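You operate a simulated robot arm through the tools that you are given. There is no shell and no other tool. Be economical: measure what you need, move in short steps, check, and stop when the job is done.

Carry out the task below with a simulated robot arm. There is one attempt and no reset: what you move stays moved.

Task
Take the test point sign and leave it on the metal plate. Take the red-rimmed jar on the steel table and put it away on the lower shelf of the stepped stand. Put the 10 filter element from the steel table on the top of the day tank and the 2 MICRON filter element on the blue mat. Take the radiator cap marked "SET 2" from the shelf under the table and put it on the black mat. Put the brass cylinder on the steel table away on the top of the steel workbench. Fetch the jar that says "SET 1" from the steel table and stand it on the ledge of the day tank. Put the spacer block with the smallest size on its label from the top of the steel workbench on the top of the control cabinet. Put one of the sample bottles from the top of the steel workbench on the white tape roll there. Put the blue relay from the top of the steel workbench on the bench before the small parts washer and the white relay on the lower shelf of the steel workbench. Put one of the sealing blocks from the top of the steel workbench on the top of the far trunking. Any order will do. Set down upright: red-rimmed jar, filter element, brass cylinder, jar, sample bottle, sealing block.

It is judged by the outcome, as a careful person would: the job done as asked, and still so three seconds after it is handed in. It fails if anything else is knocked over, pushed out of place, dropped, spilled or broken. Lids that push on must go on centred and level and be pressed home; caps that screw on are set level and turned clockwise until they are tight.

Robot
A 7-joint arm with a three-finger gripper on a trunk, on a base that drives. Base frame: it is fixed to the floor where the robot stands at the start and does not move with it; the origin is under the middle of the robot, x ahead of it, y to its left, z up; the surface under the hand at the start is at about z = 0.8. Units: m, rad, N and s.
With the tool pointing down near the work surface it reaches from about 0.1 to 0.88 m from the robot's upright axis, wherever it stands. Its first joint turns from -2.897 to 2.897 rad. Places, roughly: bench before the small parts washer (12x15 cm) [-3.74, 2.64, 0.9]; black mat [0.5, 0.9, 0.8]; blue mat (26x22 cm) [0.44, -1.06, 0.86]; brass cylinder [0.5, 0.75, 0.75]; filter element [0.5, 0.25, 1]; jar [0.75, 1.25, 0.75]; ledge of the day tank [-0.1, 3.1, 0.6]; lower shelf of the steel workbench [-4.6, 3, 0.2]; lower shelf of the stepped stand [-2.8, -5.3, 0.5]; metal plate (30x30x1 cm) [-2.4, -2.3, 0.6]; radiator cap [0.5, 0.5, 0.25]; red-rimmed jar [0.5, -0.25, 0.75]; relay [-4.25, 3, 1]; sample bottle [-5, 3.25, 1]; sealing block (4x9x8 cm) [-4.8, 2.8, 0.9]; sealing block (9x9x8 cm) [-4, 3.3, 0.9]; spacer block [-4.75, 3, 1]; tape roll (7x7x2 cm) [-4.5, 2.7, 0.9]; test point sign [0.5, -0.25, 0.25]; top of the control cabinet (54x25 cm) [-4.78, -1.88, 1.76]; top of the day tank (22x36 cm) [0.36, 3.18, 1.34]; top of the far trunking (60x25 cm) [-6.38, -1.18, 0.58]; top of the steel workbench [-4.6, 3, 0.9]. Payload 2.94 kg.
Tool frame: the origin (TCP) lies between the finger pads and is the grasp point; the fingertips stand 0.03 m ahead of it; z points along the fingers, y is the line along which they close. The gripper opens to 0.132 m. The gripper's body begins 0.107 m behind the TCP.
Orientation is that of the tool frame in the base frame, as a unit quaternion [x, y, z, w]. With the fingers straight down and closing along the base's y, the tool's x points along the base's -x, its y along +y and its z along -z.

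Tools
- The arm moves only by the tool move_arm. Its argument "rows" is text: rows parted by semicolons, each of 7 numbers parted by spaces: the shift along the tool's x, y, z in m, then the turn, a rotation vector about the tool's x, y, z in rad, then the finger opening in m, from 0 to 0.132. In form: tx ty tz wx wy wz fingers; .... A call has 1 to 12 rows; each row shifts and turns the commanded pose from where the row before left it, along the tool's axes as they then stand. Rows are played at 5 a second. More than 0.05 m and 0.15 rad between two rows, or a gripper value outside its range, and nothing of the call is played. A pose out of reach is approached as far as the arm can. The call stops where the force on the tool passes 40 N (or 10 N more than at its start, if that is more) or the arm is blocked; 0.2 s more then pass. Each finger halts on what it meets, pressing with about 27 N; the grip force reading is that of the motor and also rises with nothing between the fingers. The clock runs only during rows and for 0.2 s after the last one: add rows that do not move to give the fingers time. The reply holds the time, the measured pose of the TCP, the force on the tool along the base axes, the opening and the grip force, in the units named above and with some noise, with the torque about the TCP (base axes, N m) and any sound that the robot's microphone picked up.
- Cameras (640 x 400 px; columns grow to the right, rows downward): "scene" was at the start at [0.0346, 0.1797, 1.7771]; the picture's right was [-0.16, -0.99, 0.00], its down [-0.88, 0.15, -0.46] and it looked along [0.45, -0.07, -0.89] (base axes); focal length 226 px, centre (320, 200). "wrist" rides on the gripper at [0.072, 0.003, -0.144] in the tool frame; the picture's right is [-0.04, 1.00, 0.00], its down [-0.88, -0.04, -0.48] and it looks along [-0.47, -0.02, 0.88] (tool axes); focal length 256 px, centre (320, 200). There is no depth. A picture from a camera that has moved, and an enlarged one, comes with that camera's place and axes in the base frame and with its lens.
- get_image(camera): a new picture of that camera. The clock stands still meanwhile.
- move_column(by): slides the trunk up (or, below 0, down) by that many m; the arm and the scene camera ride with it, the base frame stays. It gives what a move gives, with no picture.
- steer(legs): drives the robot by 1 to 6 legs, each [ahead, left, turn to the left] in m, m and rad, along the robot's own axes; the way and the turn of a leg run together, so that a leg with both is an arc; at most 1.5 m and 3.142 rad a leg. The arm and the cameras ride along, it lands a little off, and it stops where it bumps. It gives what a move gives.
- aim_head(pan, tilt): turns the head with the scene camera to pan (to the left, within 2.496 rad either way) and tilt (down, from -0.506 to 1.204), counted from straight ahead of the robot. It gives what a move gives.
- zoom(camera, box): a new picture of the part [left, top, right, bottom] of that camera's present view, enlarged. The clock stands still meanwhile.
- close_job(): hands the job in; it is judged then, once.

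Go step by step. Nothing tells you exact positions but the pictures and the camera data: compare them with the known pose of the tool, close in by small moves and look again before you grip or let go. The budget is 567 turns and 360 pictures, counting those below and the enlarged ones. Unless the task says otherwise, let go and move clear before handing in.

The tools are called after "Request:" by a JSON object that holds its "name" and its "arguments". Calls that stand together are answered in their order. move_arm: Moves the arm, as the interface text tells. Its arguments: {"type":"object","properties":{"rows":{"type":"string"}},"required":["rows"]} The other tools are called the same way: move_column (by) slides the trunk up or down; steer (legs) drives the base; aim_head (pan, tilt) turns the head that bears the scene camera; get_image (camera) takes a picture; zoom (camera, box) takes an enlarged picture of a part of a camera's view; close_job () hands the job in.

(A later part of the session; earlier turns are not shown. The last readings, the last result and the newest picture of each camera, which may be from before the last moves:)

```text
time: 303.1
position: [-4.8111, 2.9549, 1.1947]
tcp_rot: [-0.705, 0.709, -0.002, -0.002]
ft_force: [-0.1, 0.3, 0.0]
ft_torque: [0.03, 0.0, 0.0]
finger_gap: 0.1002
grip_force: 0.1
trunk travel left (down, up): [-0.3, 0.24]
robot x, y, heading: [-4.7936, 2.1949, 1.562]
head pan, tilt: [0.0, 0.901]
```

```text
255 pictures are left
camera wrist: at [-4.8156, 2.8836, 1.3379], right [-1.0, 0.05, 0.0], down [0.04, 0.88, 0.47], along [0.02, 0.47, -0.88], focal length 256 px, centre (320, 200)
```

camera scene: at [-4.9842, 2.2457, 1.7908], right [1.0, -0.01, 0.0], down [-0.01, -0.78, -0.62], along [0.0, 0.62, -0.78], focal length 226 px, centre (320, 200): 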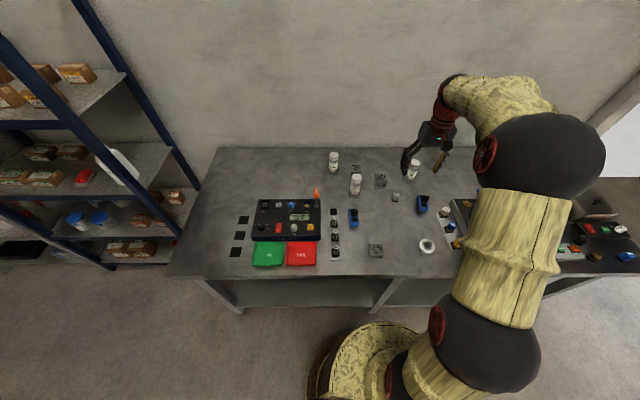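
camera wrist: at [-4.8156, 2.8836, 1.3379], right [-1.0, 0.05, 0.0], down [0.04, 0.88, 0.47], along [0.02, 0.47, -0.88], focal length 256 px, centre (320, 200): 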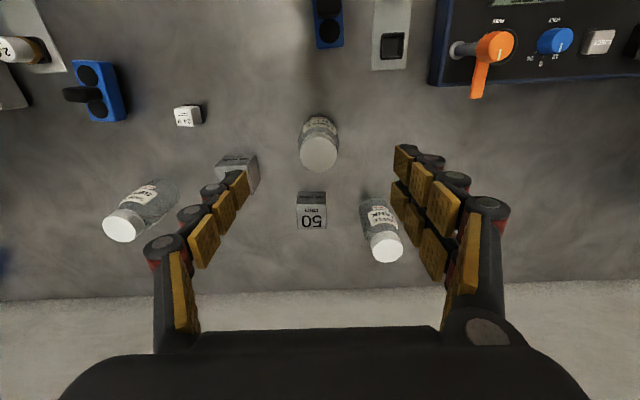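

Request:
{"name": "move_arm", "arguments": {"rows": "-0.041 -0.002 0 0 0 0 0.1;0 0 0.045 0 0 0 0.1;0 0 0.045 0 0 0 0.1;0 0 0.045 0 0 0 0.1;0 0 0 0 0 0 0.1"}}

Request:
{"name": "get_image", "arguments": {"camera": "wrist"}}

```text
time: 304.3
position: [-4.8087, 2.9969, 1.0604]
tcp_rot: [-0.705, 0.709, -0.001, -0.002]
ft_force: [0.2, -0.5, -0.1]
ft_torque: [-0.02, -0.02, -0.01]
finger_gap: 0.1001
grip_force: 0.0
trunk travel left (down, up): [-0.3, 0.24]
robot x, y, heading: [-4.7964, 2.1975, 1.565]
head pan, tilt: [0.0, 0.901]
```

```text
254 pictures are left
camera wrist: at [-4.8123, 2.9249, 1.2032], right [-1.0, 0.05, 0.0], down [0.04, 0.88, 0.47], along [0.02, 0.47, -0.88], focal length 256 px, centre (320, 200)
```

wrist: 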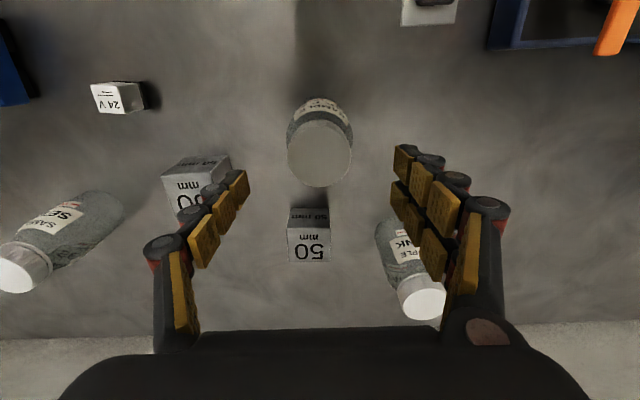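

Request:
{"name": "move_arm", "arguments": {"rows": "0.002 0 0.04 0 0 0 0.09;0 0 0.04 0 0 0 0.09;0 0 0.03 0 0 0 0.09;0 0 0 0 0 0 0.07;0 0 0 0 0 0 0.04;0 0 0 0 0 0 0.04;0 0 0 0 0 0 0.04"}}

Request:
{"name": "get_image", "arguments": {"camera": "wrist"}}

```text
time: 305.9
position: [-4.8102, 2.9948, 0.9501]
tcp_rot: [-0.705, 0.709, -0.001, -0.002]
ft_force: [-0.4, -0.9, -0.1]
ft_torque: [-0.01, 0.05, 0.03]
finger_gap: 0.0568
grip_force: 26.9
trunk travel left (down, up): [-0.3, 0.24]
robot x, y, heading: [-4.8002, 2.2007, 1.562]
head pan, tilt: [0.0, 0.901]
```

```text
253 pictures are left
camera wrist: at [-4.8137, 2.9217, 1.0933], right [-1.0, 0.05, 0.0], down [0.04, 0.88, 0.47], along [0.02, 0.47, -0.88], focal length 256 px, centre (320, 200)
```

wrist: 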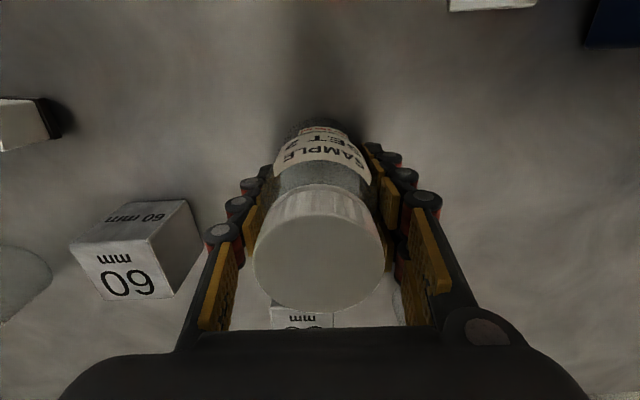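

Gripped. Lift and carry to above the tape roll.

Request:
{"name": "move_arm", "arguments": {"rows": "0 0 -0.03 0 0 0 0.04;0 0 -0.045 0 0 0 0.04;0 0 -0.045 0 0 0 0.04;0 0 -0.04 0 0 0 0.04;0 0 0 0 0 0 0.04"}}

Request:
{"name": "move_arm", "arguments": {"rows": "0.03 -0.0285 0 0 0 0 0.04;0.03 -0.0285 0 0 0 0 0.04;0.03 -0.0285 0 0 0 0 0.04;0.03 -0.0285 0 0 0 0 0.04;0.03 -0.0285 0 0 0 0 0.04;0.03 -0.0285 0 0 0 0 0.04;0.03 -0.0285 0 0 0 0 0.04;0.03 -0.0285 0 0 0 0 0.04;0.03 -0.0285 0 0 0 0 0.04;0.03 -0.0285 0 0 0 0 0.04;0 0 0 0 0 0 0.04"}}

Request:
{"name": "get_image", "arguments": {"camera": "wrist"}}

Request:
{"name": "aim_head", "arguments": {"pan": -0.3, "tilt": 1.0}}

Request:
{"name": "get_image", "arguments": {"camera": "scene"}}

```text
time: 307.1
position: [-4.8095, 2.9954, 1.1104]
tcp_rot: [-0.705, 0.709, -0.001, -0.001]
ft_force: [0.2, 0.0, -0.5]
ft_torque: [-0.01, -0.01, 0.01]
finger_gap: 0.057
grip_force: 27.3
trunk travel left (down, up): [-0.3, 0.24]
robot x, y, heading: [-4.7972, 2.2007, 1.564]
head pan, tilt: [0.0, 0.901]
```

```text
time: 309.5
position: [-4.5262, 2.6927, 1.1106]
tcp_rot: [-0.705, 0.709, -0.002, -0.001]
ft_force: [-0.6, -0.1, -0.3]
ft_torque: [0.0, 0.0, -0.01]
finger_gap: 0.0566
grip_force: 27.3
trunk travel left (down, up): [-0.3, 0.24]
robot x, y, heading: [-4.7965, 2.1957, 1.565]
head pan, tilt: [0.0, 0.901]
```

```text
252 pictures are left
camera wrist: at [-4.5289, 2.6209, 1.2544], right [-1.0, 0.05, 0.0], down [0.04, 0.88, 0.47], along [0.02, 0.47, -0.88], focal length 256 px, centre (320, 200)
```

wrist: 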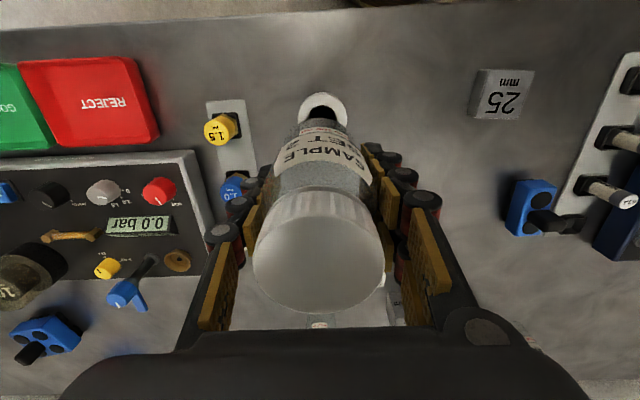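

```text
time: 310.3
position: [-4.5256, 2.693, 1.1123]
tcp_rot: [-0.705, 0.709, -0.002, -0.001]
ft_force: [0.1, 0.1, -1.3]
ft_torque: [0.0, 0.0, 0.02]
finger_gap: 0.0569
grip_force: 26.8
trunk travel left (down, up): [-0.3, 0.24]
robot x, y, heading: [-4.7974, 2.1949, 1.567]
head pan, tilt: [-0.3, 1.0]
```

```text
251 pictures are left
camera scene: at [-4.9636, 2.2352, 1.7837], right [0.95, -0.3, 0.0], down [-0.25, -0.8, -0.54], along [0.16, 0.52, -0.84], focal length 226 px, centre (320, 200)
```

scene: 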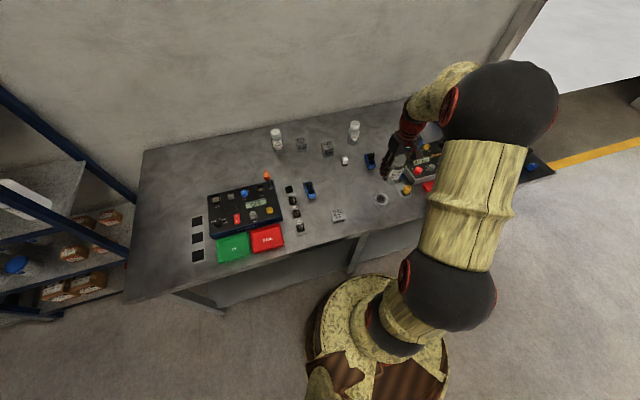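

Request:
{"name": "zoom", "arguments": {"camera": "scene", "box": [350, 160, 430, 220]}}

```text
6.67 times, centred on (390, 190) of scene
camera zoom: at [-4.9636, 2.2352, 1.7837], right [0.95, -0.3, 0.0], down [-0.25, -0.8, -0.54], along [0.16, 0.52, -0.84], focal length 1509 px, centre (-147, 267)
```

zoom: 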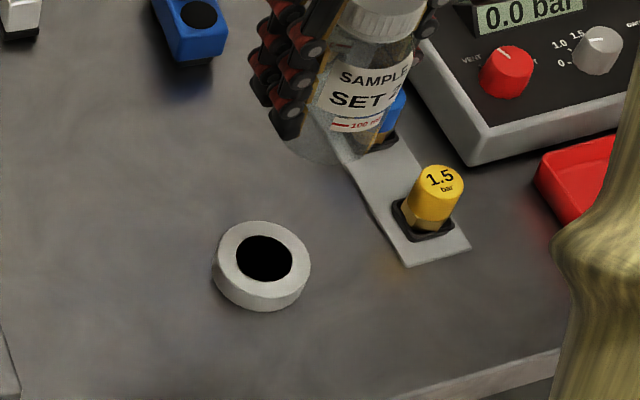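

Request:
{"name": "move_arm", "arguments": {"rows": "0.005 0.004 0.03 0 0 0 0.04;0 0 0.04 0 0 0 0.04;0 0 0.04 0 0 0 0.04;0 0 0 0 0 0 0.04"}}

Request:
{"name": "zoom", "arguments": {"camera": "scene", "box": [350, 160, 430, 220]}}

Request:
{"name": "get_image", "arguments": {"camera": "wrist"}}

```text
time: 311.3
position: [-4.5291, 2.6879, 1.0012]
tcp_rot: [-0.706, 0.709, -0.002, -0.002]
ft_force: [-0.7, 0.3, -0.8]
ft_torque: [0.01, 0.0, 0.01]
finger_gap: 0.0571
grip_force: 26.8
trunk travel left (down, up): [-0.3, 0.24]
robot x, y, heading: [-4.8, 2.1948, 1.564]
head pan, tilt: [-0.3, 1.0]
```

```text
6.67 times, centred on (390, 190) of scene
camera zoom: at [-4.9637, 2.2352, 1.7837], right [0.95, -0.3, 0.0], down [-0.25, -0.8, -0.54], along [0.16, 0.51, -0.84], focal length 1509 px, centre (-147, 267)
```

zoom: 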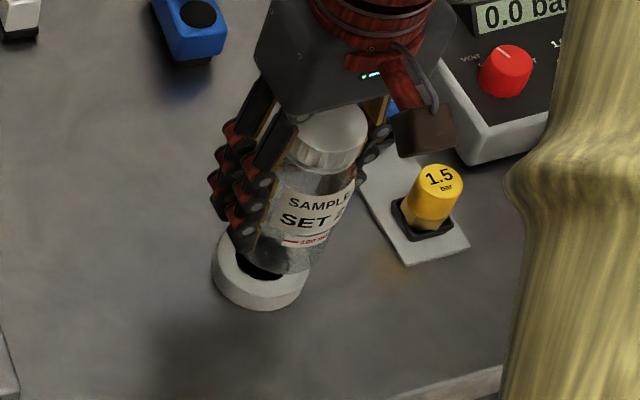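

```text
248 pictures are left
camera wrist: at [-4.5329, 2.6152, 1.1441], right [-1.0, 0.05, 0.0], down [0.04, 0.88, 0.47], along [0.02, 0.47, -0.88], focal length 256 px, centre (320, 200)
```

wrist: 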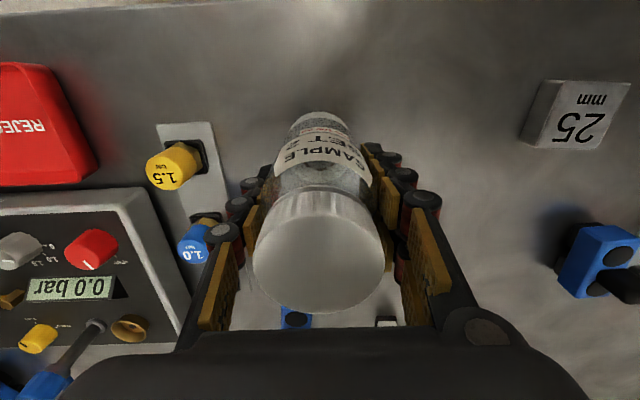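

Alignment is within ~3 mm. Lower onto the roll.

Request:
{"name": "move_arm", "arguments": {"rows": "-0.003 0.002 0.015 0 0 0 0.04;0 0 0.007 0 0 0 0.04;0 0 0.003 0 0 0 0.04;0 0 0 0 0 0 0.04"}}

Request:
{"name": "zoom", "arguments": {"camera": "scene", "box": [350, 160, 430, 220]}}

```text
time: 312.3
position: [-4.5322, 2.6901, 0.9758]
tcp_rot: [-0.705, 0.709, -0.001, -0.001]
ft_force: [0.7, 0.8, 0.5]
ft_torque: [0.0, 0.0, -0.01]
finger_gap: 0.0568
grip_force: 26.8
trunk travel left (down, up): [-0.3, 0.24]
robot x, y, heading: [-4.7962, 2.199, 1.566]
head pan, tilt: [-0.3, 1.0]
```

```text
6.67 times, centred on (390, 190) of scene
camera zoom: at [-4.9636, 2.2354, 1.7836], right [0.95, -0.3, 0.0], down [-0.25, -0.8, -0.54], along [0.16, 0.51, -0.84], focal length 1509 px, centre (-147, 267)
```

zoom: 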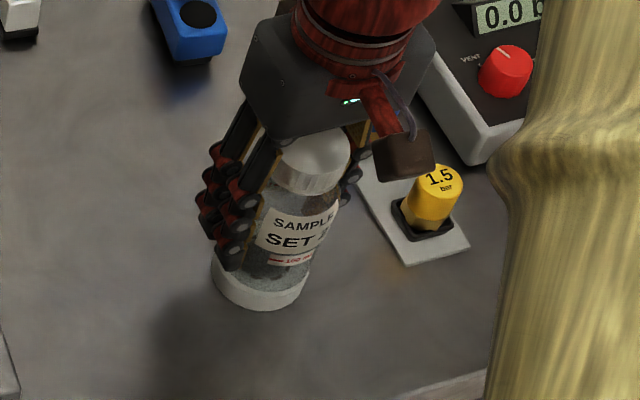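

Request:
{"name": "move_arm", "arguments": {"rows": "0 0.002 0.003 0 0 0 0.04;0 0 0.003 0 0 0 0.04;0 0 0 0 0 0 0.04"}}

```text
time: 313.1
position: [-4.5357, 2.6902, 0.9706]
tcp_rot: [-0.706, 0.709, -0.001, -0.002]
ft_force: [-0.2, -0.9, -0.3]
ft_torque: [-0.03, 0.0, 0.03]
finger_gap: 0.0565
grip_force: 26.6
trunk travel left (down, up): [-0.3, 0.24]
robot x, y, heading: [-4.7961, 2.1957, 1.565]
head pan, tilt: [-0.3, 1.0]
```

Request:
{"name": "move_arm", "arguments": {"rows": "0 0 0.003 0 0 0 0.04;0 0 0.002 0 0 0 0.04;0 0 0 0 0 0 0.04"}}

```text
time: 313.9
position: [-4.5341, 2.691, 0.9669]
tcp_rot: [-0.705, 0.709, -0.001, 0.0]
ft_force: [-2.4, -0.2, 23.7]
ft_torque: [-0.15, 0.09, 0.06]
finger_gap: 0.0567
grip_force: 27.2
trunk travel left (down, up): [-0.3, 0.24]
robot x, y, heading: [-4.7972, 2.1938, 1.565]
head pan, tilt: [-0.3, 1.0]
```

Request:
{"name": "move_arm", "arguments": {"rows": "0 0 -0.003 0 0 0 0.04;0 0 0 0 0 0 0.04;0 0 0 0 0 0 0.06;0 0 0 0 0 0 0.08;0 0 0 0 0 0 0.08"}}

Request:
{"name": "zoom", "arguments": {"camera": "scene", "box": [350, 160, 430, 220]}}

```text
time: 315.1
position: [-4.5336, 2.6902, 0.9684]
tcp_rot: [-0.706, 0.709, -0.001, -0.001]
ft_force: [-0.7, 0.4, -0.4]
ft_torque: [-0.01, 0.01, -0.04]
finger_gap: 0.0802
grip_force: 0.0
trunk travel left (down, up): [-0.3, 0.24]
robot x, y, heading: [-4.793, 2.1939, 1.563]
head pan, tilt: [-0.3, 1.0]
```

```text
6.67 times, centred on (390, 190) of scene
camera zoom: at [-4.9636, 2.2352, 1.7836], right [0.95, -0.3, 0.0], down [-0.25, -0.8, -0.54], along [0.16, 0.51, -0.84], focal length 1509 px, centre (-147, 267)
```

zoom: 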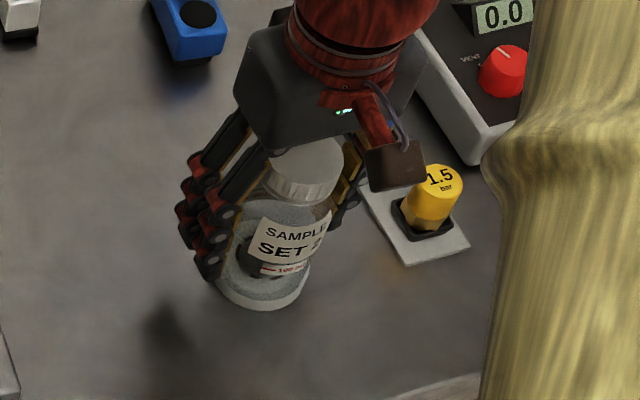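

Released and standing; rise straight up and check.

Request:
{"name": "move_arm", "arguments": {"rows": "0 0 -0.03 0 0 0 0.08;0 0 -0.045 0 0 0 0.08;0 0 -0.045 0 0 0 0.08;0 0 -0.045 0 0 0 0.08;0 0 -0.045 0 0 0 0.08"}}

Request:
{"name": "get_image", "arguments": {"camera": "wrist"}}

Request:
{"name": "zoom", "arguments": {"camera": "scene", "box": [350, 160, 430, 220]}}

```text
time: 316.3
position: [-4.5347, 2.6905, 1.1788]
tcp_rot: [-0.705, 0.709, -0.002, -0.002]
ft_force: [-0.7, -0.5, -0.3]
ft_torque: [0.0, -0.02, -0.02]
finger_gap: 0.08
grip_force: 0.1
trunk travel left (down, up): [-0.3, 0.24]
robot x, y, heading: [-4.7964, 2.1966, 1.562]
head pan, tilt: [-0.3, 1.0]
```

```text
245 pictures are left
camera wrist: at [-4.5383, 2.6182, 1.3232], right [-1.0, 0.05, 0.0], down [0.04, 0.88, 0.47], along [0.02, 0.47, -0.88], focal length 256 px, centre (320, 200)
```

wrist: 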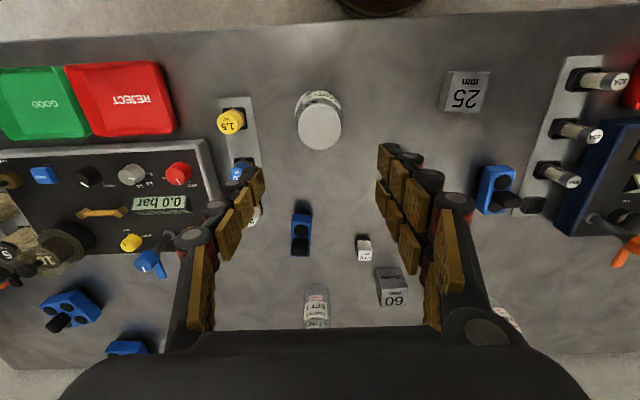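

```text
6.67 times, centred on (390, 190) of scene
camera zoom: at [-4.964, 2.2347, 1.7836], right [0.95, -0.3, 0.0], down [-0.25, -0.8, -0.54], along [0.16, 0.52, -0.84], focal length 1509 px, centre (-147, 267)
```

zoom: 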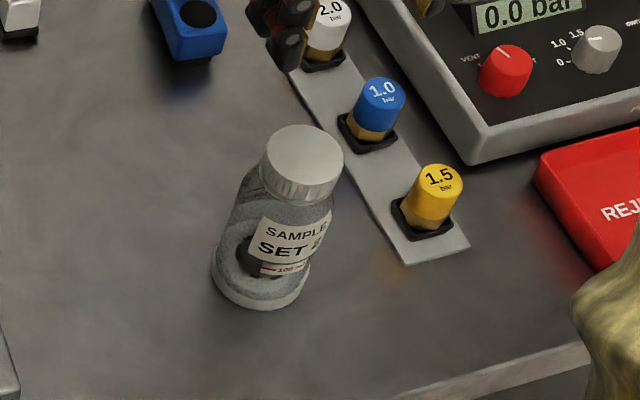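

Bottle is on the tape roll. Now the white relay (≈(-4.614,2.951)): I'll tilt the hand forward so I can later set it level on the lower shelf.

Request:
{"name": "move_arm", "arguments": {"rows": "0 0.016 0 0 -0.14 0 0.08;0 0.016 0 0 -0.14 0 0.08;0 0.016 0 0 -0.14 0 0.08;0 0.016 0 0 -0.14 0 0.08;0 0.016 0 0 -0.14 0 0.08;0 0 0.03 0 -0.14 0 0.08;0 0 0.04 0 0 0 0.08;0 0 0.04 0 0 0 0.06;0 0 0 0 0 0 0.06"}}

Request:
{"name": "get_image", "arguments": {"camera": "wrist"}}

```text
time: 318.3
position: [-4.614, 2.771, 1.1009]
tcp_rot: [-0.645, 0.648, 0.287, 0.288]
ft_force: [0.6, -0.1, 0.5]
ft_torque: [0.02, 0.04, 0.02]
finger_gap: 0.0601
grip_force: 0.0
trunk travel left (down, up): [-0.3, 0.24]
robot x, y, heading: [-4.7951, 2.1996, 1.562]
head pan, tilt: [-0.3, 1.0]
```

```text
243 pictures are left
camera wrist: at [-4.6188, 2.6154, 1.1436], right [-1.0, 0.03, 0.03], down [0.04, 0.24, 0.97], along [0.03, 0.97, -0.24], focal length 256 px, centre (320, 200)
```

wrist: 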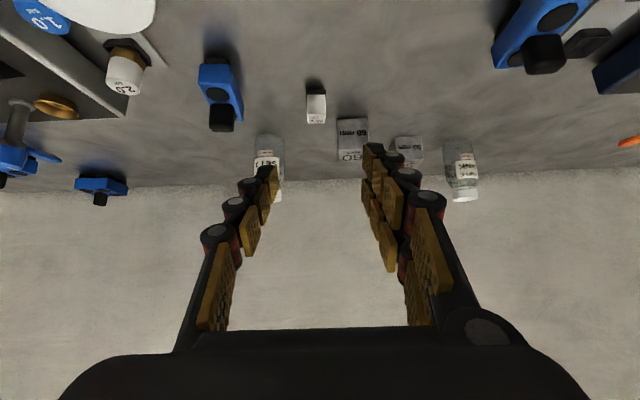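

Request:
{"name": "move_arm", "arguments": {"rows": "0.002 -0.003 0.045 0 0 0 0.05;0.002 0 0.045 0 0 0 0.05;0.002 0 0.045 0 0 0 0.05;0.002 0 0.045 0 0 0 0.05;0 0 0 0 0 0 0.05"}}

Request:
{"name": "get_image", "arguments": {"camera": "wrist"}}

```text
time: 319.5
position: [-4.6105, 2.8975, 0.9746]
tcp_rot: [-0.644, 0.648, 0.286, 0.288]
ft_force: [0.3, 0.7, 0.6]
ft_torque: [-0.01, 0.0, 0.0]
finger_gap: 0.0501
grip_force: 0.0
trunk travel left (down, up): [-0.3, 0.24]
robot x, y, heading: [-4.7975, 2.1981, 1.56]
head pan, tilt: [-0.3, 1.0]
```

```text
242 pictures are left
camera wrist: at [-4.6148, 2.7428, 1.0169], right [-1.0, 0.03, 0.03], down [0.04, 0.24, 0.97], along [0.03, 0.97, -0.24], focal length 256 px, centre (320, 200)
```

wrist: 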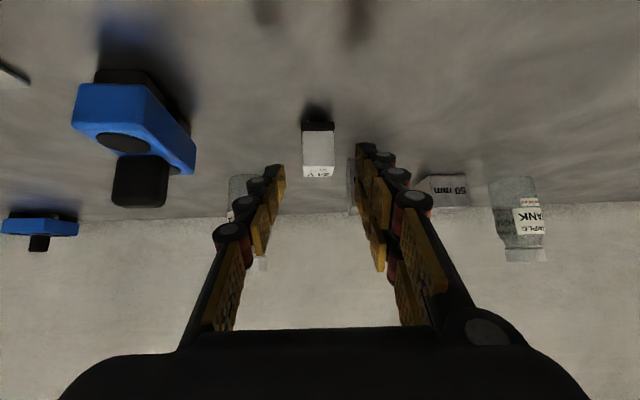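

Request:
{"name": "move_arm", "arguments": {"rows": "0 0 0.035 0 0 0 0.05;0 0 0.026 0 0 0 0.05;0 0 0 0 0 0 0.03;0 0 0 0 0 0 0.01;0 0 0 0 0 0 0.01;0 0 0 0 0 0 0.01"}}

Request:
{"name": "get_image", "arguments": {"camera": "wrist"}}

```text
time: 320.9
position: [-4.6095, 2.9451, 0.9356]
tcp_rot: [-0.644, 0.648, 0.288, 0.289]
ft_force: [-3.8, 2.8, 10.0]
ft_torque: [0.18, 0.29, -0.03]
finger_gap: 0.0268
grip_force: 26.9
trunk travel left (down, up): [-0.3, 0.24]
robot x, y, heading: [-4.7985, 2.1942, 1.563]
head pan, tilt: [-0.3, 1.0]
```

```text
241 pictures are left
camera wrist: at [-4.614, 2.7886, 0.9776], right [-1.0, 0.03, 0.03], down [0.04, 0.23, 0.97], along [0.03, 0.97, -0.23], focal length 256 px, centre (320, 200)
```

wrist: 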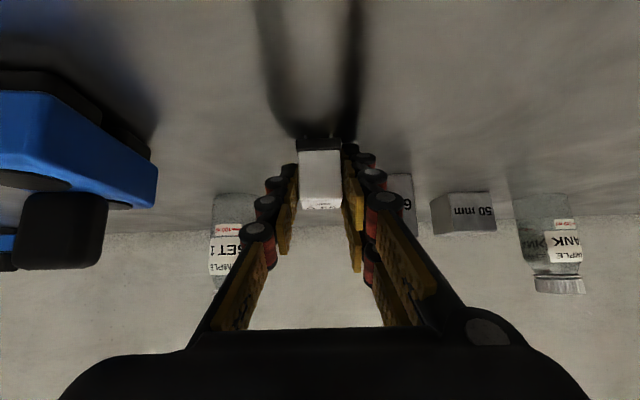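

Gripped. Lift up and back off from the bench, then lower the trunk.

Request:
{"name": "move_arm", "arguments": {"rows": "-0.0149 0 -0.0134 0 0 0 0.01;-0.0297 0 -0.0268 0 0 0 0.01;-0.0297 0 -0.0268 0 0 0 0.01;-0.0297 0 -0.0268 0 0 0 0.01;-0.0297 0 -0.0268 0 0 0 0.01;-0.0297 0 -0.0268 0 0 0 0.01;0 0 0 0 0 0 0.01"}}

Request:
{"name": "steer", "arguments": {"legs": [[-0.9, 0, 0]]}}

Request:
{"name": "move_column", "arguments": {"by": -0.3}}

Request:
{"name": "aim_head", "arguments": {"pan": 0.0, "tilt": 0.6}}

Request:
{"name": "get_image", "arguments": {"camera": "scene"}}

Request:
{"name": "get_image", "arguments": {"camera": "wrist"}}

```text
time: 322.5
position: [-4.609, 2.9431, 1.1543]
tcp_rot: [-0.644, 0.648, 0.287, 0.288]
ft_force: [0.5, 1.0, -0.6]
ft_torque: [0.03, 0.0, 0.03]
finger_gap: 0.0271
grip_force: 27.0
trunk travel left (down, up): [-0.3, 0.24]
robot x, y, heading: [-4.7975, 2.1946, 1.564]
head pan, tilt: [-0.3, 1.0]
```

```text
time: 327.2
position: [-4.6121, 2.0574, 1.1547]
tcp_rot: [-0.643, 0.65, 0.285, 0.288]
ft_force: [0.1, -0.9, -0.9]
ft_torque: [-0.03, -0.01, 0.0]
finger_gap: 0.0268
grip_force: 26.3
trunk travel left (down, up): [-0.3, 0.24]
robot x, y, heading: [-4.801, 1.3068, 1.56]
head pan, tilt: [-0.3, 1.0]
```

```text
time: 330.2
position: [-4.6128, 2.0558, 0.8555]
tcp_rot: [-0.642, 0.65, 0.286, 0.289]
ft_force: [-0.3, -1.1, -0.2]
ft_torque: [0.0, 0.01, -0.04]
finger_gap: 0.0269
grip_force: 26.7
trunk travel left (down, up): [0.0, 0.54]
robot x, y, heading: [-4.8048, 1.3118, 1.559]
head pan, tilt: [-0.3, 1.0]
```

```text
time: 331.0
position: [-4.6129, 2.0565, 0.8545]
tcp_rot: [-0.643, 0.65, 0.286, 0.288]
ft_force: [0.2, -0.3, -1.2]
ft_torque: [-0.02, -0.04, 0.0]
finger_gap: 0.0266
grip_force: 26.9
trunk travel left (down, up): [0.0, 0.54]
robot x, y, heading: [-4.8031, 1.3079, 1.558]
head pan, tilt: [0.0, 0.6]
```

```text
240 pictures are left
camera scene: at [-4.9918, 1.3711, 1.5156], right [1.0, -0.01, 0.0], down [-0.01, -0.57, -0.82], along [0.01, 0.82, -0.57], focal length 226 px, centre (320, 200)
```

scene: 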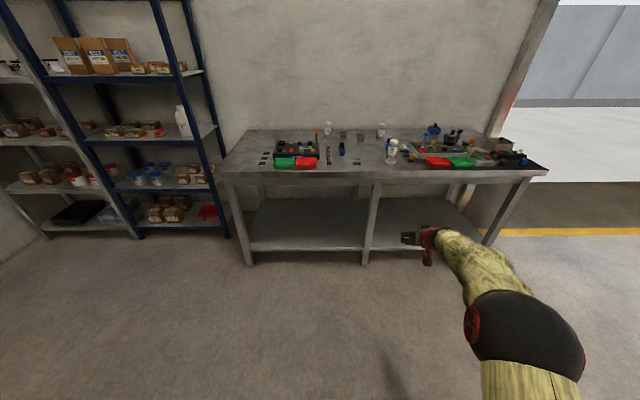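

```text
239 pictures are left
camera wrist: at [-4.6178, 1.9004, 0.8963], right [-1.0, 0.04, 0.03], down [0.04, 0.24, 0.97], along [0.03, 0.97, -0.24], focal length 256 px, centre (320, 200)
```

wrist: 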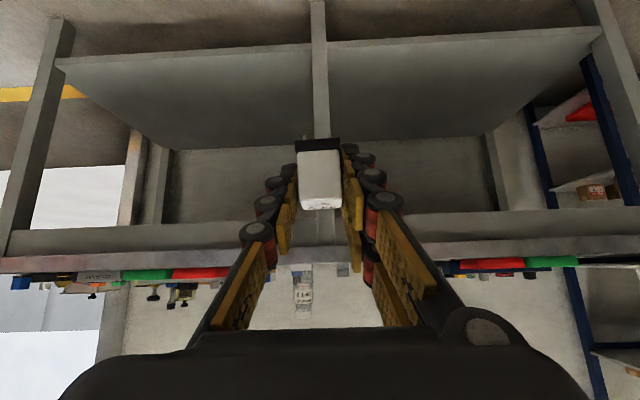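

Lower the hand to shelf level in open space, then shift left past the middle leg and drive in.

Request:
{"name": "move_arm", "arguments": {"rows": "0.03 0 0.0383 0 0 0 0.01;0.03 0 0.0383 0 0 0 0.01;0.03 0 0.0383 0 0 0 0.01;0.03 0 0.0383 0 0 0 0.01;0.03 0 0.0383 0 0 0 0.01;0.03 0 0.0383 0 0 0 0.01;0.03 0 0.0383 0 0 0 0.01;0.03 0 0.0383 0 0 0 0.01;0.03 0 0.0383 0 0 0 0.01;0.03 0 0.0383 0 0 0 0.01;0.03 0 0.0383 0 0 0 0.01;0 0 0 0 0 0 0.01"}}

Request:
{"name": "steer", "arguments": {"legs": [[0, 0.28, 0.01]]}}

Request:
{"name": "get_image", "arguments": {"camera": "wrist"}}

Request:
{"name": "get_image", "arguments": {"camera": "scene"}}

```text
time: 333.6
position: [-4.6125, 2.1475, 0.3259]
tcp_rot: [-0.642, 0.651, 0.285, 0.289]
ft_force: [-0.1, 0.4, -1.0]
ft_torque: [0.01, -0.03, 0.03]
finger_gap: 0.0272
grip_force: 27.4
trunk travel left (down, up): [0.0, 0.54]
robot x, y, heading: [-4.8038, 1.3093, 1.557]
head pan, tilt: [0.0, 0.6]
```

```text
time: 334.9
position: [-4.7285, 2.1483, 0.3259]
tcp_rot: [-0.644, 0.649, 0.286, 0.288]
ft_force: [0.2, 0.2, -1.4]
ft_torque: [-0.02, 0.02, -0.02]
finger_gap: 0.0266
grip_force: 27.1
trunk travel left (down, up): [0.0, 0.54]
robot x, y, heading: [-4.9184, 1.3114, 1.563]
head pan, tilt: [0.0, 0.6]
stopped in leg 1: the robot was blocked; the commanded pose is now the measured one
```

```text
238 pictures are left
camera wrist: at [-4.7333, 1.9928, 0.3688], right [-1.0, 0.04, 0.03], down [0.04, 0.24, 0.97], along [0.03, 0.97, -0.24], focal length 256 px, centre (320, 200)
```

wrist: 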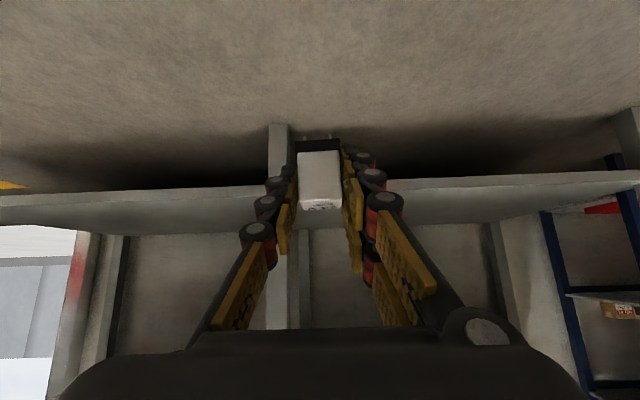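

```text
237 pictures are left
camera scene: at [-5.1043, 1.3707, 1.5156], right [1.0, -0.01, 0.0], down [0.0, -0.57, -0.82], along [0.01, 0.82, -0.57], focal length 226 px, centre (320, 200)
```

scene: 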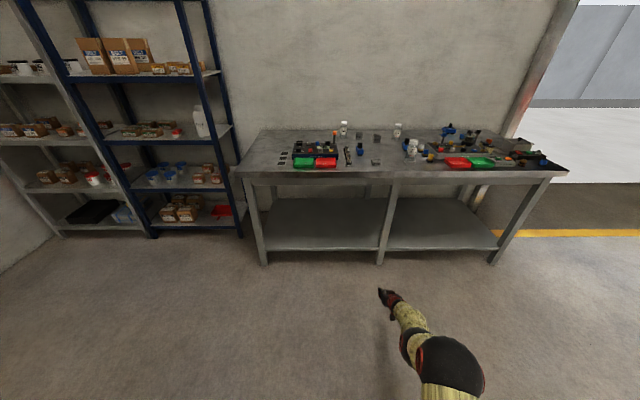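

The base bumped something on its left (likely the yellow floor sign). Look.

Request:
{"name": "aim_head", "arguments": {"pan": 1.5, "tilt": 0.9}}

Request:
{"name": "get_image", "arguments": {"camera": "scene"}}

```text
time: 336.5
position: [-4.7286, 2.148, 0.327]
tcp_rot: [-0.644, 0.648, 0.286, 0.288]
ft_force: [0.6, 0.1, -0.2]
ft_torque: [0.02, 0.0, -0.03]
finger_gap: 0.0268
grip_force: 26.6
trunk travel left (down, up): [0.0, 0.54]
robot x, y, heading: [-4.9185, 1.3076, 1.569]
head pan, tilt: [1.499, 0.901]
```

```text
236 pictures are left
camera scene: at [-5.18, 1.2882, 1.4909], right [0.08, 1.0, 0.0], down [0.78, -0.06, -0.62], along [-0.62, 0.05, -0.78], focal length 226 px, centre (320, 200)
```

scene: 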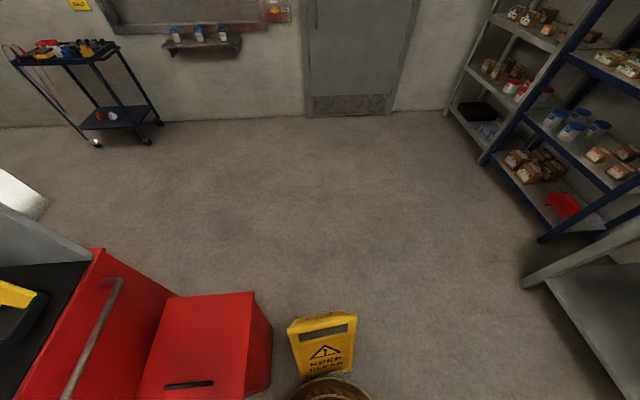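

The yellow sign is still standing in its original place. I'll step away from it, shift the hand left with the arm instead, and drive ahead.

Request:
{"name": "steer", "arguments": {"legs": [[0, -0.06, 0]]}}

Request:
{"name": "move_arm", "arguments": {"rows": "0 0.045 0 0 0 0 0.01;0 0.045 0 0 0 0 0.01;0 0.045 0 0 0 0 0.01;0 0.045 0 0 0 0 0.01;0 0 0 0 0 0 0.01"}}

Request:
{"name": "steer", "arguments": {"legs": [[0.5, 0, 0]]}}

Request:
{"name": "aim_head", "arguments": {"pan": -0.1, "tilt": 0.9}}

Request:
{"name": "get_image", "arguments": {"camera": "scene"}}

Request:
{"name": "get_image", "arguments": {"camera": "wrist"}}

```text
time: 337.5
position: [-4.6694, 2.1481, 0.3272]
tcp_rot: [-0.644, 0.648, 0.286, 0.288]
ft_force: [0.0, -0.2, 0.7]
ft_torque: [0.0, -0.02, 0.0]
finger_gap: 0.0269
grip_force: 27.1
trunk travel left (down, up): [0.0, 0.54]
robot x, y, heading: [-4.8581, 1.3098, 1.564]
head pan, tilt: [1.499, 0.901]
```

```text
time: 338.7
position: [-4.8313, 2.1502, 0.3279]
tcp_rot: [0.647, -0.647, -0.29, -0.28]
ft_force: [0.3, -0.8, 0.4]
ft_torque: [-0.01, -0.01, 0.01]
finger_gap: 0.0269
grip_force: 26.7
out of reach, approached as far as the arm can: row 4
trunk travel left (down, up): [0.0, 0.54]
robot x, y, heading: [-4.8573, 1.312, 1.561]
head pan, tilt: [1.499, 0.901]
```

```text
time: 341.6
position: [-4.8278, 2.6414, 0.3262]
tcp_rot: [0.647, -0.646, -0.291, -0.28]
ft_force: [-0.4, -0.4, 0.2]
ft_torque: [0.0, -0.05, -0.01]
finger_gap: 0.027
grip_force: 27.2
trunk travel left (down, up): [0.0, 0.54]
robot x, y, heading: [-4.8491, 1.7992, 1.567]
head pan, tilt: [1.499, 0.901]
```

```text
time: 343.2
position: [-4.8292, 2.6419, 0.3266]
tcp_rot: [0.648, -0.646, -0.29, -0.28]
ft_force: [0.0, 0.3, -0.9]
ft_torque: [-0.01, 0.04, 0.03]
finger_gap: 0.0268
grip_force: 26.9
trunk travel left (down, up): [0.0, 0.54]
robot x, y, heading: [-4.8531, 1.8027, 1.564]
head pan, tilt: [-0.099, 0.901]
```

```text
235 pictures are left
camera scene: at [-5.0338, 1.8489, 1.4908], right [0.99, -0.11, 0.0], down [-0.08, -0.78, -0.62], along [0.07, 0.62, -0.78], focal length 226 px, centre (320, 200)
```

scene: 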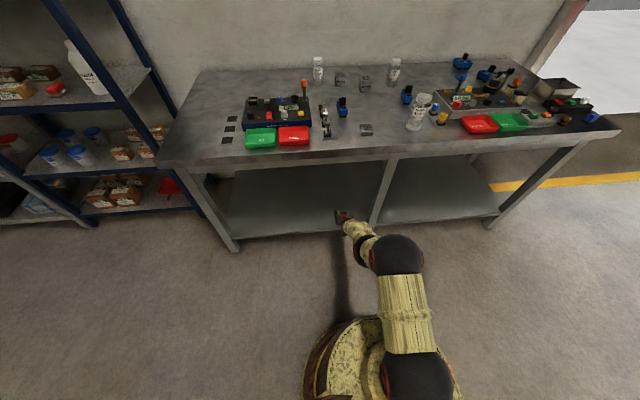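

```text
234 pictures are left
camera wrist: at [-4.8299, 2.4862, 0.3694], right [-1.0, 0.02, 0.04], down [0.05, 0.24, 0.97], along [0.01, 0.97, -0.24], focal length 256 px, centre (320, 200)
```

wrist: 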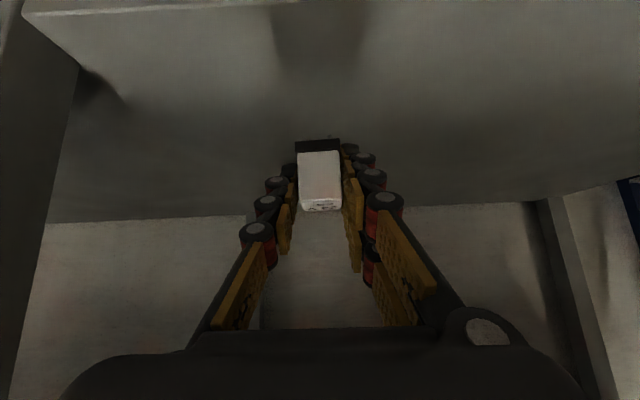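

Request:
{"name": "steer", "arguments": {"legs": [[0.16, 0, 0]]}}

Request:
{"name": "move_arm", "arguments": {"rows": "0.034 0 0.012 0 0 0 0.01;0.034 0 0.012 0 0 0 0.01;0 0 0 0 0 0 0.01"}}

Request:
{"name": "get_image", "arguments": {"camera": "wrist"}}

```text
time: 344.7
position: [-4.8263, 2.8023, 0.3264]
tcp_rot: [0.648, -0.646, -0.291, -0.281]
ft_force: [0.2, 0.1, -0.8]
ft_torque: [0.01, 0.0, 0.01]
finger_gap: 0.0267
grip_force: 26.6
trunk travel left (down, up): [0.0, 0.54]
robot x, y, heading: [-4.8529, 1.9641, 1.564]
head pan, tilt: [-0.099, 0.901]
```

```text
time: 345.5
position: [-4.8251, 2.7731, 0.2593]
tcp_rot: [0.65, -0.645, -0.293, -0.276]
ft_force: [-0.9, -0.3, -0.7]
ft_torque: [0.03, -0.02, 0.01]
finger_gap: 0.0269
grip_force: 26.9
trunk travel left (down, up): [0.0, 0.54]
robot x, y, heading: [-4.8531, 1.9625, 1.561]
head pan, tilt: [-0.099, 0.901]
```

```text
233 pictures are left
camera wrist: at [-4.8255, 2.6189, 0.3029], right [-1.0, 0.01, 0.05], down [0.05, 0.25, 0.97], along [0.0, 0.97, -0.25], focal length 256 px, centre (320, 200)
```

wrist: 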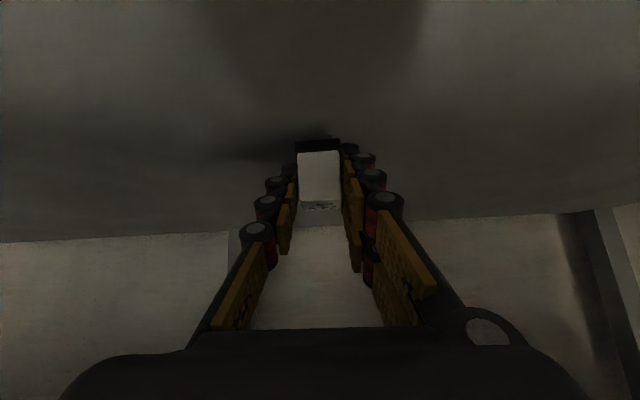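

Request:
{"name": "move_arm", "arguments": {"rows": "0.0074 0 0.0067 0 0 0 0.01;0.0037 0 0.0034 0 0 0 0.01;0.0022 0 0.002 0 0 0 0.01;0 0 0 0 0 0 0.01"}}

```text
time: 346.5
position: [-4.8235, 2.7747, 0.2429]
tcp_rot: [0.649, -0.645, -0.293, -0.277]
ft_force: [-0.2, -0.4, 0.2]
ft_torque: [0.0, 0.0, 0.03]
finger_gap: 0.0271
grip_force: 27.3
out of reach, approached as far as the arm can: row 1
trunk travel left (down, up): [0.0, 0.54]
robot x, y, heading: [-4.8542, 1.9654, 1.565]
head pan, tilt: [-0.099, 0.901]
```

Request:
{"name": "move_arm", "arguments": {"rows": "0.003 0 0.001 0 0 0 0.01;0.003 0 0.001 0 0 0 0.01;0.003 0 0.001 0 0 0 0.01;0 0 0 0 0 0 0.01"}}

```text
time: 347.5
position: [-4.8235, 2.7725, 0.236]
tcp_rot: [0.648, -0.645, -0.295, -0.278]
ft_force: [0.3, -1.4, 11.2]
ft_torque: [0.05, 0.1, 0.02]
finger_gap: 0.0269
grip_force: 26.0
trunk travel left (down, up): [0.0, 0.54]
robot x, y, heading: [-4.8535, 1.9627, 1.562]
head pan, tilt: [-0.099, 0.901]
```

Contact. Release and pull back out.

Request:
{"name": "move_arm", "arguments": {"rows": "-0.001 0 -0.001 0 0 0 0.01;0 0 0 0 0 0 0.03;0 0 0 0 0 0 0.05;0 0 0 0 0 0 0.05;-0.01 0 -0.02 0 0 0 0.05;-0.02 0 -0.03 0 0 0 0.05;-0.02 0 -0.03 0 0 0 0.05;0 0 0 0 0 0 0.05"}}

Request:
{"name": "get_image", "arguments": {"camera": "wrist"}}

```text
time: 349.3
position: [-4.8194, 2.7466, 0.3274]
tcp_rot: [0.649, -0.646, -0.292, -0.277]
ft_force: [0.1, 0.0, 0.3]
ft_torque: [-0.02, -0.01, -0.03]
finger_gap: 0.0501
grip_force: 0.2
out of reach, approached as far as the arm can: row 5
trunk travel left (down, up): [0.0, 0.54]
robot x, y, heading: [-4.8524, 1.9642, 1.561]
head pan, tilt: [-0.099, 0.901]
```

```text
232 pictures are left
camera wrist: at [-4.8204, 2.5917, 0.3696], right [-1.0, 0.02, 0.05], down [0.05, 0.24, 0.97], along [0.0, 0.97, -0.24], focal length 256 px, centre (320, 200)
```

wrist: 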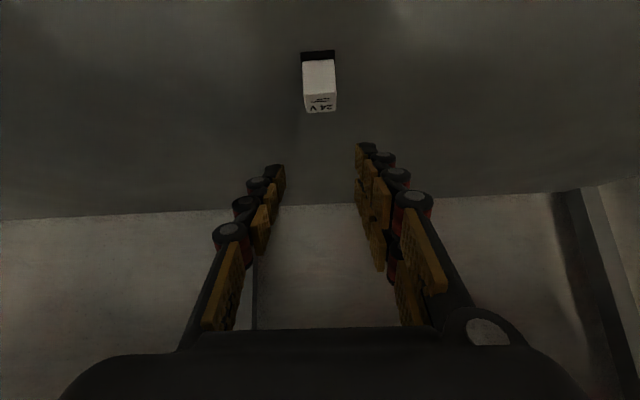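

White relay is on the lower shelf. Back out, raise the trunk and straighten the hand for the 25 mm spacer block.

Request:
{"name": "steer", "arguments": {"legs": [[-0.35, 0, 0], [-0.2, -0.15, 0]]}}

Request:
{"name": "move_column", "arguments": {"by": 0.3}}

Request:
{"name": "move_arm", "arguments": {"rows": "-0.03 0 -0.03 0 0.14 0 0.1;-0.03 0 -0.03 0 0.14 0 0.1;-0.03 0 -0.03 0 0.14 0 0.1;-0.03 0 -0.03 0 0.14 0 0.1;-0.03 0 -0.03 0 0.14 0 0.1;-0.03 0 -0.03 0 0.14 0 0.1;0 0 -0.045 0 0.0 0 0.1;0 0 -0.045 0 0 0 0.1;0 0 -0.045 0 0 0 0.1;0 0 -0.045 0 0 0 0.1;0 0 -0.045 0 0 0 0.1;0 0 0 0 0 0 0.1"}}

Request:
{"name": "get_image", "arguments": {"camera": "scene"}}

```text
time: 353.0
position: [-4.671, 2.1949, 0.3261]
tcp_rot: [0.649, -0.646, -0.292, -0.277]
ft_force: [-0.5, -0.6, 0.4]
ft_torque: [0.01, -0.02, 0.01]
finger_gap: 0.0503
grip_force: 0.1
trunk travel left (down, up): [0.0, 0.54]
robot x, y, heading: [-4.7075, 1.4135, 1.561]
head pan, tilt: [-0.099, 0.901]
```

```text
time: 356.0
position: [-4.6725, 2.1941, 0.6275]
tcp_rot: [0.648, -0.646, -0.292, -0.277]
ft_force: [-0.6, -0.1, 0.4]
ft_torque: [0.04, -0.01, -0.01]
finger_gap: 0.0502
grip_force: 0.0
trunk travel left (down, up): [-0.3, 0.24]
robot x, y, heading: [-4.7022, 1.4125, 1.561]
head pan, tilt: [-0.099, 0.901]
```

```text
time: 358.6
position: [-4.6668, 2.2494, 1.0642]
tcp_rot: [0.72, -0.692, -0.054, 0.003]
ft_force: [0.0, 0.6, 0.1]
ft_torque: [0.02, 0.01, -0.02]
finger_gap: 0.1
grip_force: 0.1
out of reach, approached as far as the arm can: row 3, 4
trunk travel left (down, up): [-0.3, 0.24]
robot x, y, heading: [-4.7073, 1.4086, 1.562]
head pan, tilt: [-0.099, 0.901]
```

```text
231 pictures are left
camera scene: at [-4.8859, 1.457, 1.7908], right [0.99, -0.11, 0.0], down [-0.08, -0.78, -0.62], along [0.07, 0.62, -0.78], focal length 226 px, centre (320, 200)
```

scene: 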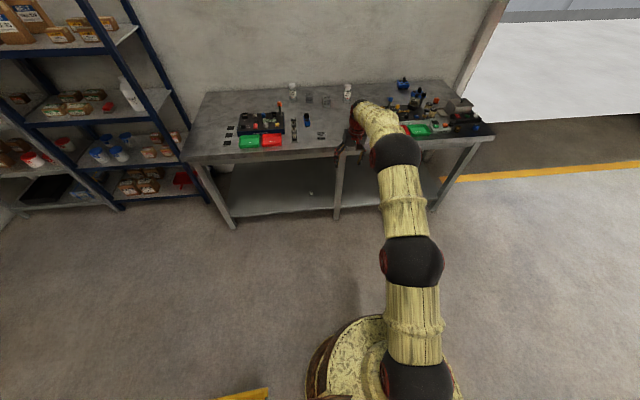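

The arm is overstretched with a small tilt error; retract and correct the orientation.

Request:
{"name": "move_arm", "arguments": {"rows": "0.045 0 -0.01 0 0 0 0.1;0.045 0 -0.01 0 0 0 0.1;0.045 0 -0.01 0.04 0.036 0 0.1;0.0 0 0 0.039 0.037 0 0.1;0 0 0 0 0 0.045 0.1;0 0 0 0 0 0 0.1"}}

```text
time: 360.0
position: [-4.6603, 2.1125, 1.0835]
tcp_rot: [-0.705, 0.709, 0.001, -0.001]
ft_force: [-0.7, 0.3, -0.2]
ft_torque: [0.0, -0.01, 0.0]
finger_gap: 0.0998
grip_force: 0.1
trunk travel left (down, up): [-0.3, 0.24]
robot x, y, heading: [-4.7053, 1.406, 1.566]
head pan, tilt: [-0.099, 0.901]
```

Request:
{"name": "move_arm", "arguments": {"rows": "0 0 -0.045 0 0 0 0.1;0 0 -0.045 0 0 0 0.1"}}

Request:
{"name": "steer", "arguments": {"legs": [[0.5, 0.075, 0]]}}

Request:
{"name": "get_image", "arguments": {"camera": "wrist"}}

```text
time: 360.6
position: [-4.66, 2.1111, 1.174]
tcp_rot: [-0.705, 0.709, 0.001, -0.001]
ft_force: [-0.2, 0.2, -0.9]
ft_torque: [-0.01, -0.01, 0.01]
finger_gap: 0.1
grip_force: 0.1
trunk travel left (down, up): [-0.3, 0.24]
robot x, y, heading: [-4.7046, 1.4084, 1.563]
head pan, tilt: [-0.099, 0.901]
```

```text
time: 363.5
position: [-4.7363, 2.6148, 1.1743]
tcp_rot: [-0.707, 0.707, 0.001, -0.001]
ft_force: [-0.1, 0.5, 0.0]
ft_torque: [0.01, -0.01, 0.02]
finger_gap: 0.0998
grip_force: 0.1
trunk travel left (down, up): [-0.3, 0.24]
robot x, y, heading: [-4.776, 1.9132, 1.567]
head pan, tilt: [-0.099, 0.901]
```

```text
230 pictures are left
camera wrist: at [-4.7388, 2.5416, 1.3163], right [-1.0, 0.04, 0.0], down [0.04, 0.88, 0.48], along [0.02, 0.48, -0.88], focal length 256 px, centre (320, 200)
```

wrist: 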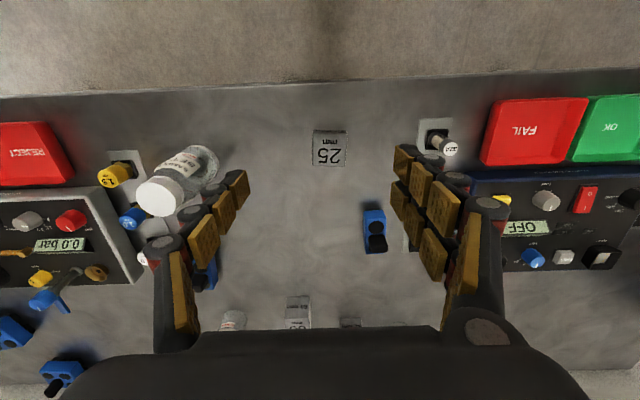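

Request:
{"name": "move_arm", "arguments": {"rows": "-0.047 0.012 0 0 0 0 0.085;0 0 0.045 0 0 0 0.085;0 0 0.045 0 0 0 0.085;0 0 0.04 0 0 0 0.085;0 0 0 0 0 0 0.085"}}

Request:
{"name": "get_image", "arguments": {"camera": "wrist"}}

```text
time: 364.7
position: [-4.7497, 2.6601, 1.0449]
tcp_rot: [0.707, -0.707, -0.001, 0.0]
ft_force: [-0.2, -0.4, -0.2]
ft_torque: [0.04, 0.06, 0.04]
finger_gap: 0.0848
grip_force: 0.1
trunk travel left (down, up): [-0.3, 0.24]
robot x, y, heading: [-4.7769, 1.9127, 1.568]
head pan, tilt: [-0.099, 0.901]
```

```text
229 pictures are left
camera wrist: at [-4.7522, 2.5876, 1.187], right [-1.0, 0.04, 0.0], down [0.04, 0.88, 0.48], along [0.02, 0.48, -0.88], focal length 256 px, centre (320, 200)
```

wrist: 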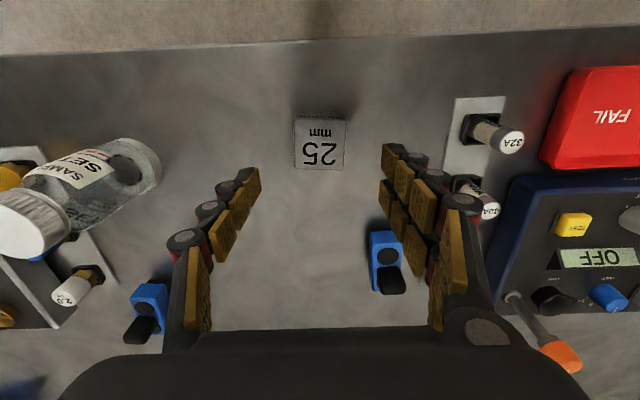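

Request:
{"name": "move_arm", "arguments": {"rows": "-0.009 0.002 0.04 0 0 0 0.085;0 0 0.04 0 0 0 0.085;0 0 0.028 0 0 0 0.085;0 0 0 0 0 0 0.06;0 0 0 0 0 0 0.03;0 0 0 0 0 0 0.03;0 0 0 0 0 0 0.03"}}

Request:
{"name": "get_image", "arguments": {"camera": "wrist"}}

```text
time: 366.3
position: [-4.7507, 2.6699, 0.936]
tcp_rot: [0.707, -0.707, -0.001, 0.0]
ft_force: [0.2, -0.3, 2.3]
ft_torque: [0.04, -0.05, 0.01]
finger_gap: 0.0545
grip_force: 27.0
trunk travel left (down, up): [-0.3, 0.24]
robot x, y, heading: [-4.7771, 1.9102, 1.567]
head pan, tilt: [-0.099, 0.901]
```

```text
228 pictures are left
camera wrist: at [-4.7538, 2.5967, 1.0789], right [-1.0, 0.04, 0.0], down [0.04, 0.88, 0.48], along [0.02, 0.48, -0.88], focal length 256 px, centre (320, 200)
```

wrist: 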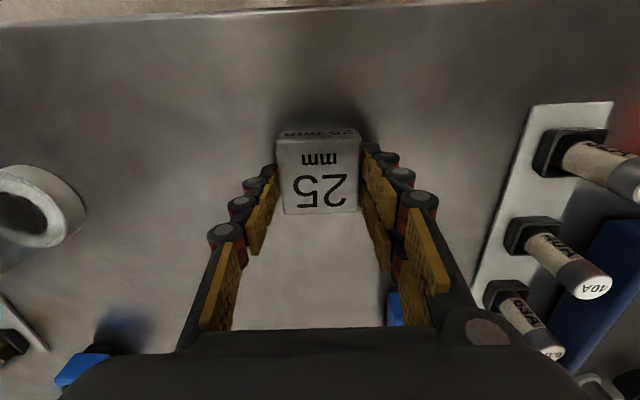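

Block gripped. Lift, back off, and drive toward the control cabinet.

Request:
{"name": "move_arm", "arguments": {"rows": "0 0 -0.03 0 0 0 0.03;0 0 -0.045 0 0 0 0.03;0 0 -0.045 0 0 0 0.03;0 0 -0.045 0 0 0 0.03;0 0 -0.045 0 0 0 0.03"}}

Request:
{"name": "steer", "arguments": {"legs": [[-0.6, 0, 0], [0, -1.1, 0], [0, 0, 1.57], [0, 1.2, 0]]}}

Request:
{"name": "aim_head", "arguments": {"pan": 0.4, "tilt": 0.1}}

Request:
{"name": "get_image", "arguments": {"camera": "scene"}}

```text
time: 367.5
position: [-4.7502, 2.6695, 1.1468]
tcp_rot: [0.707, -0.707, 0.0, 0.001]
ft_force: [-0.7, -2.1, -2.5]
ft_torque: [0.01, -0.02, -0.01]
finger_gap: 0.0544
grip_force: 26.5
trunk travel left (down, up): [-0.3, 0.24]
robot x, y, heading: [-4.7804, 1.9086, 1.565]
head pan, tilt: [-0.099, 0.901]
```

```text
time: 385.7
position: [-4.4409, 0.1314, 1.1463]
tcp_rot: [1.0, -0.001, 0.001, 0.001]
ft_force: [0.0, -0.3, -2.3]
ft_torque: [-0.02, -0.01, 0.01]
finger_gap: 0.0544
grip_force: 27.1
trunk travel left (down, up): [-0.3, 0.24]
robot x, y, heading: [-3.6806, 0.1014, 3.137]
head pan, tilt: [-0.099, 0.901]
```

```text
time: 386.9
position: [-4.4421, 0.1315, 1.1462]
tcp_rot: [1.0, -0.001, 0.0, 0.001]
ft_force: [-0.7, -0.1, -2.3]
ft_torque: [-0.02, 0.02, 0.0]
finger_gap: 0.0545
grip_force: 26.6
trunk travel left (down, up): [-0.3, 0.24]
robot x, y, heading: [-3.6808, 0.1002, 3.137]
head pan, tilt: [0.4, 0.099]
```

```text
227 pictures are left
camera scene: at [-3.737, -0.1238, 1.8617], right [-0.38, 0.92, 0.0], down [0.09, 0.04, -0.99], along [-0.92, -0.38, -0.1], focal length 226 px, centre (320, 200)
```

scene: 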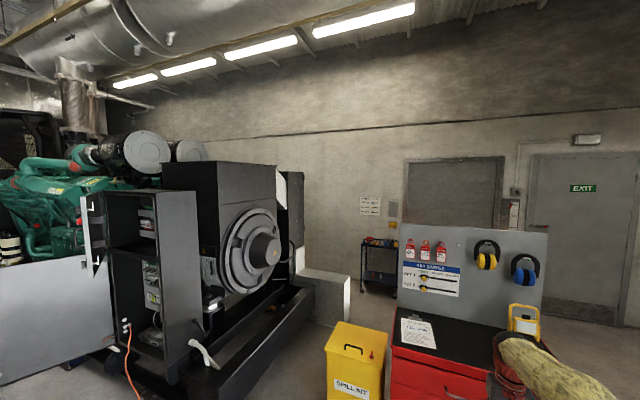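

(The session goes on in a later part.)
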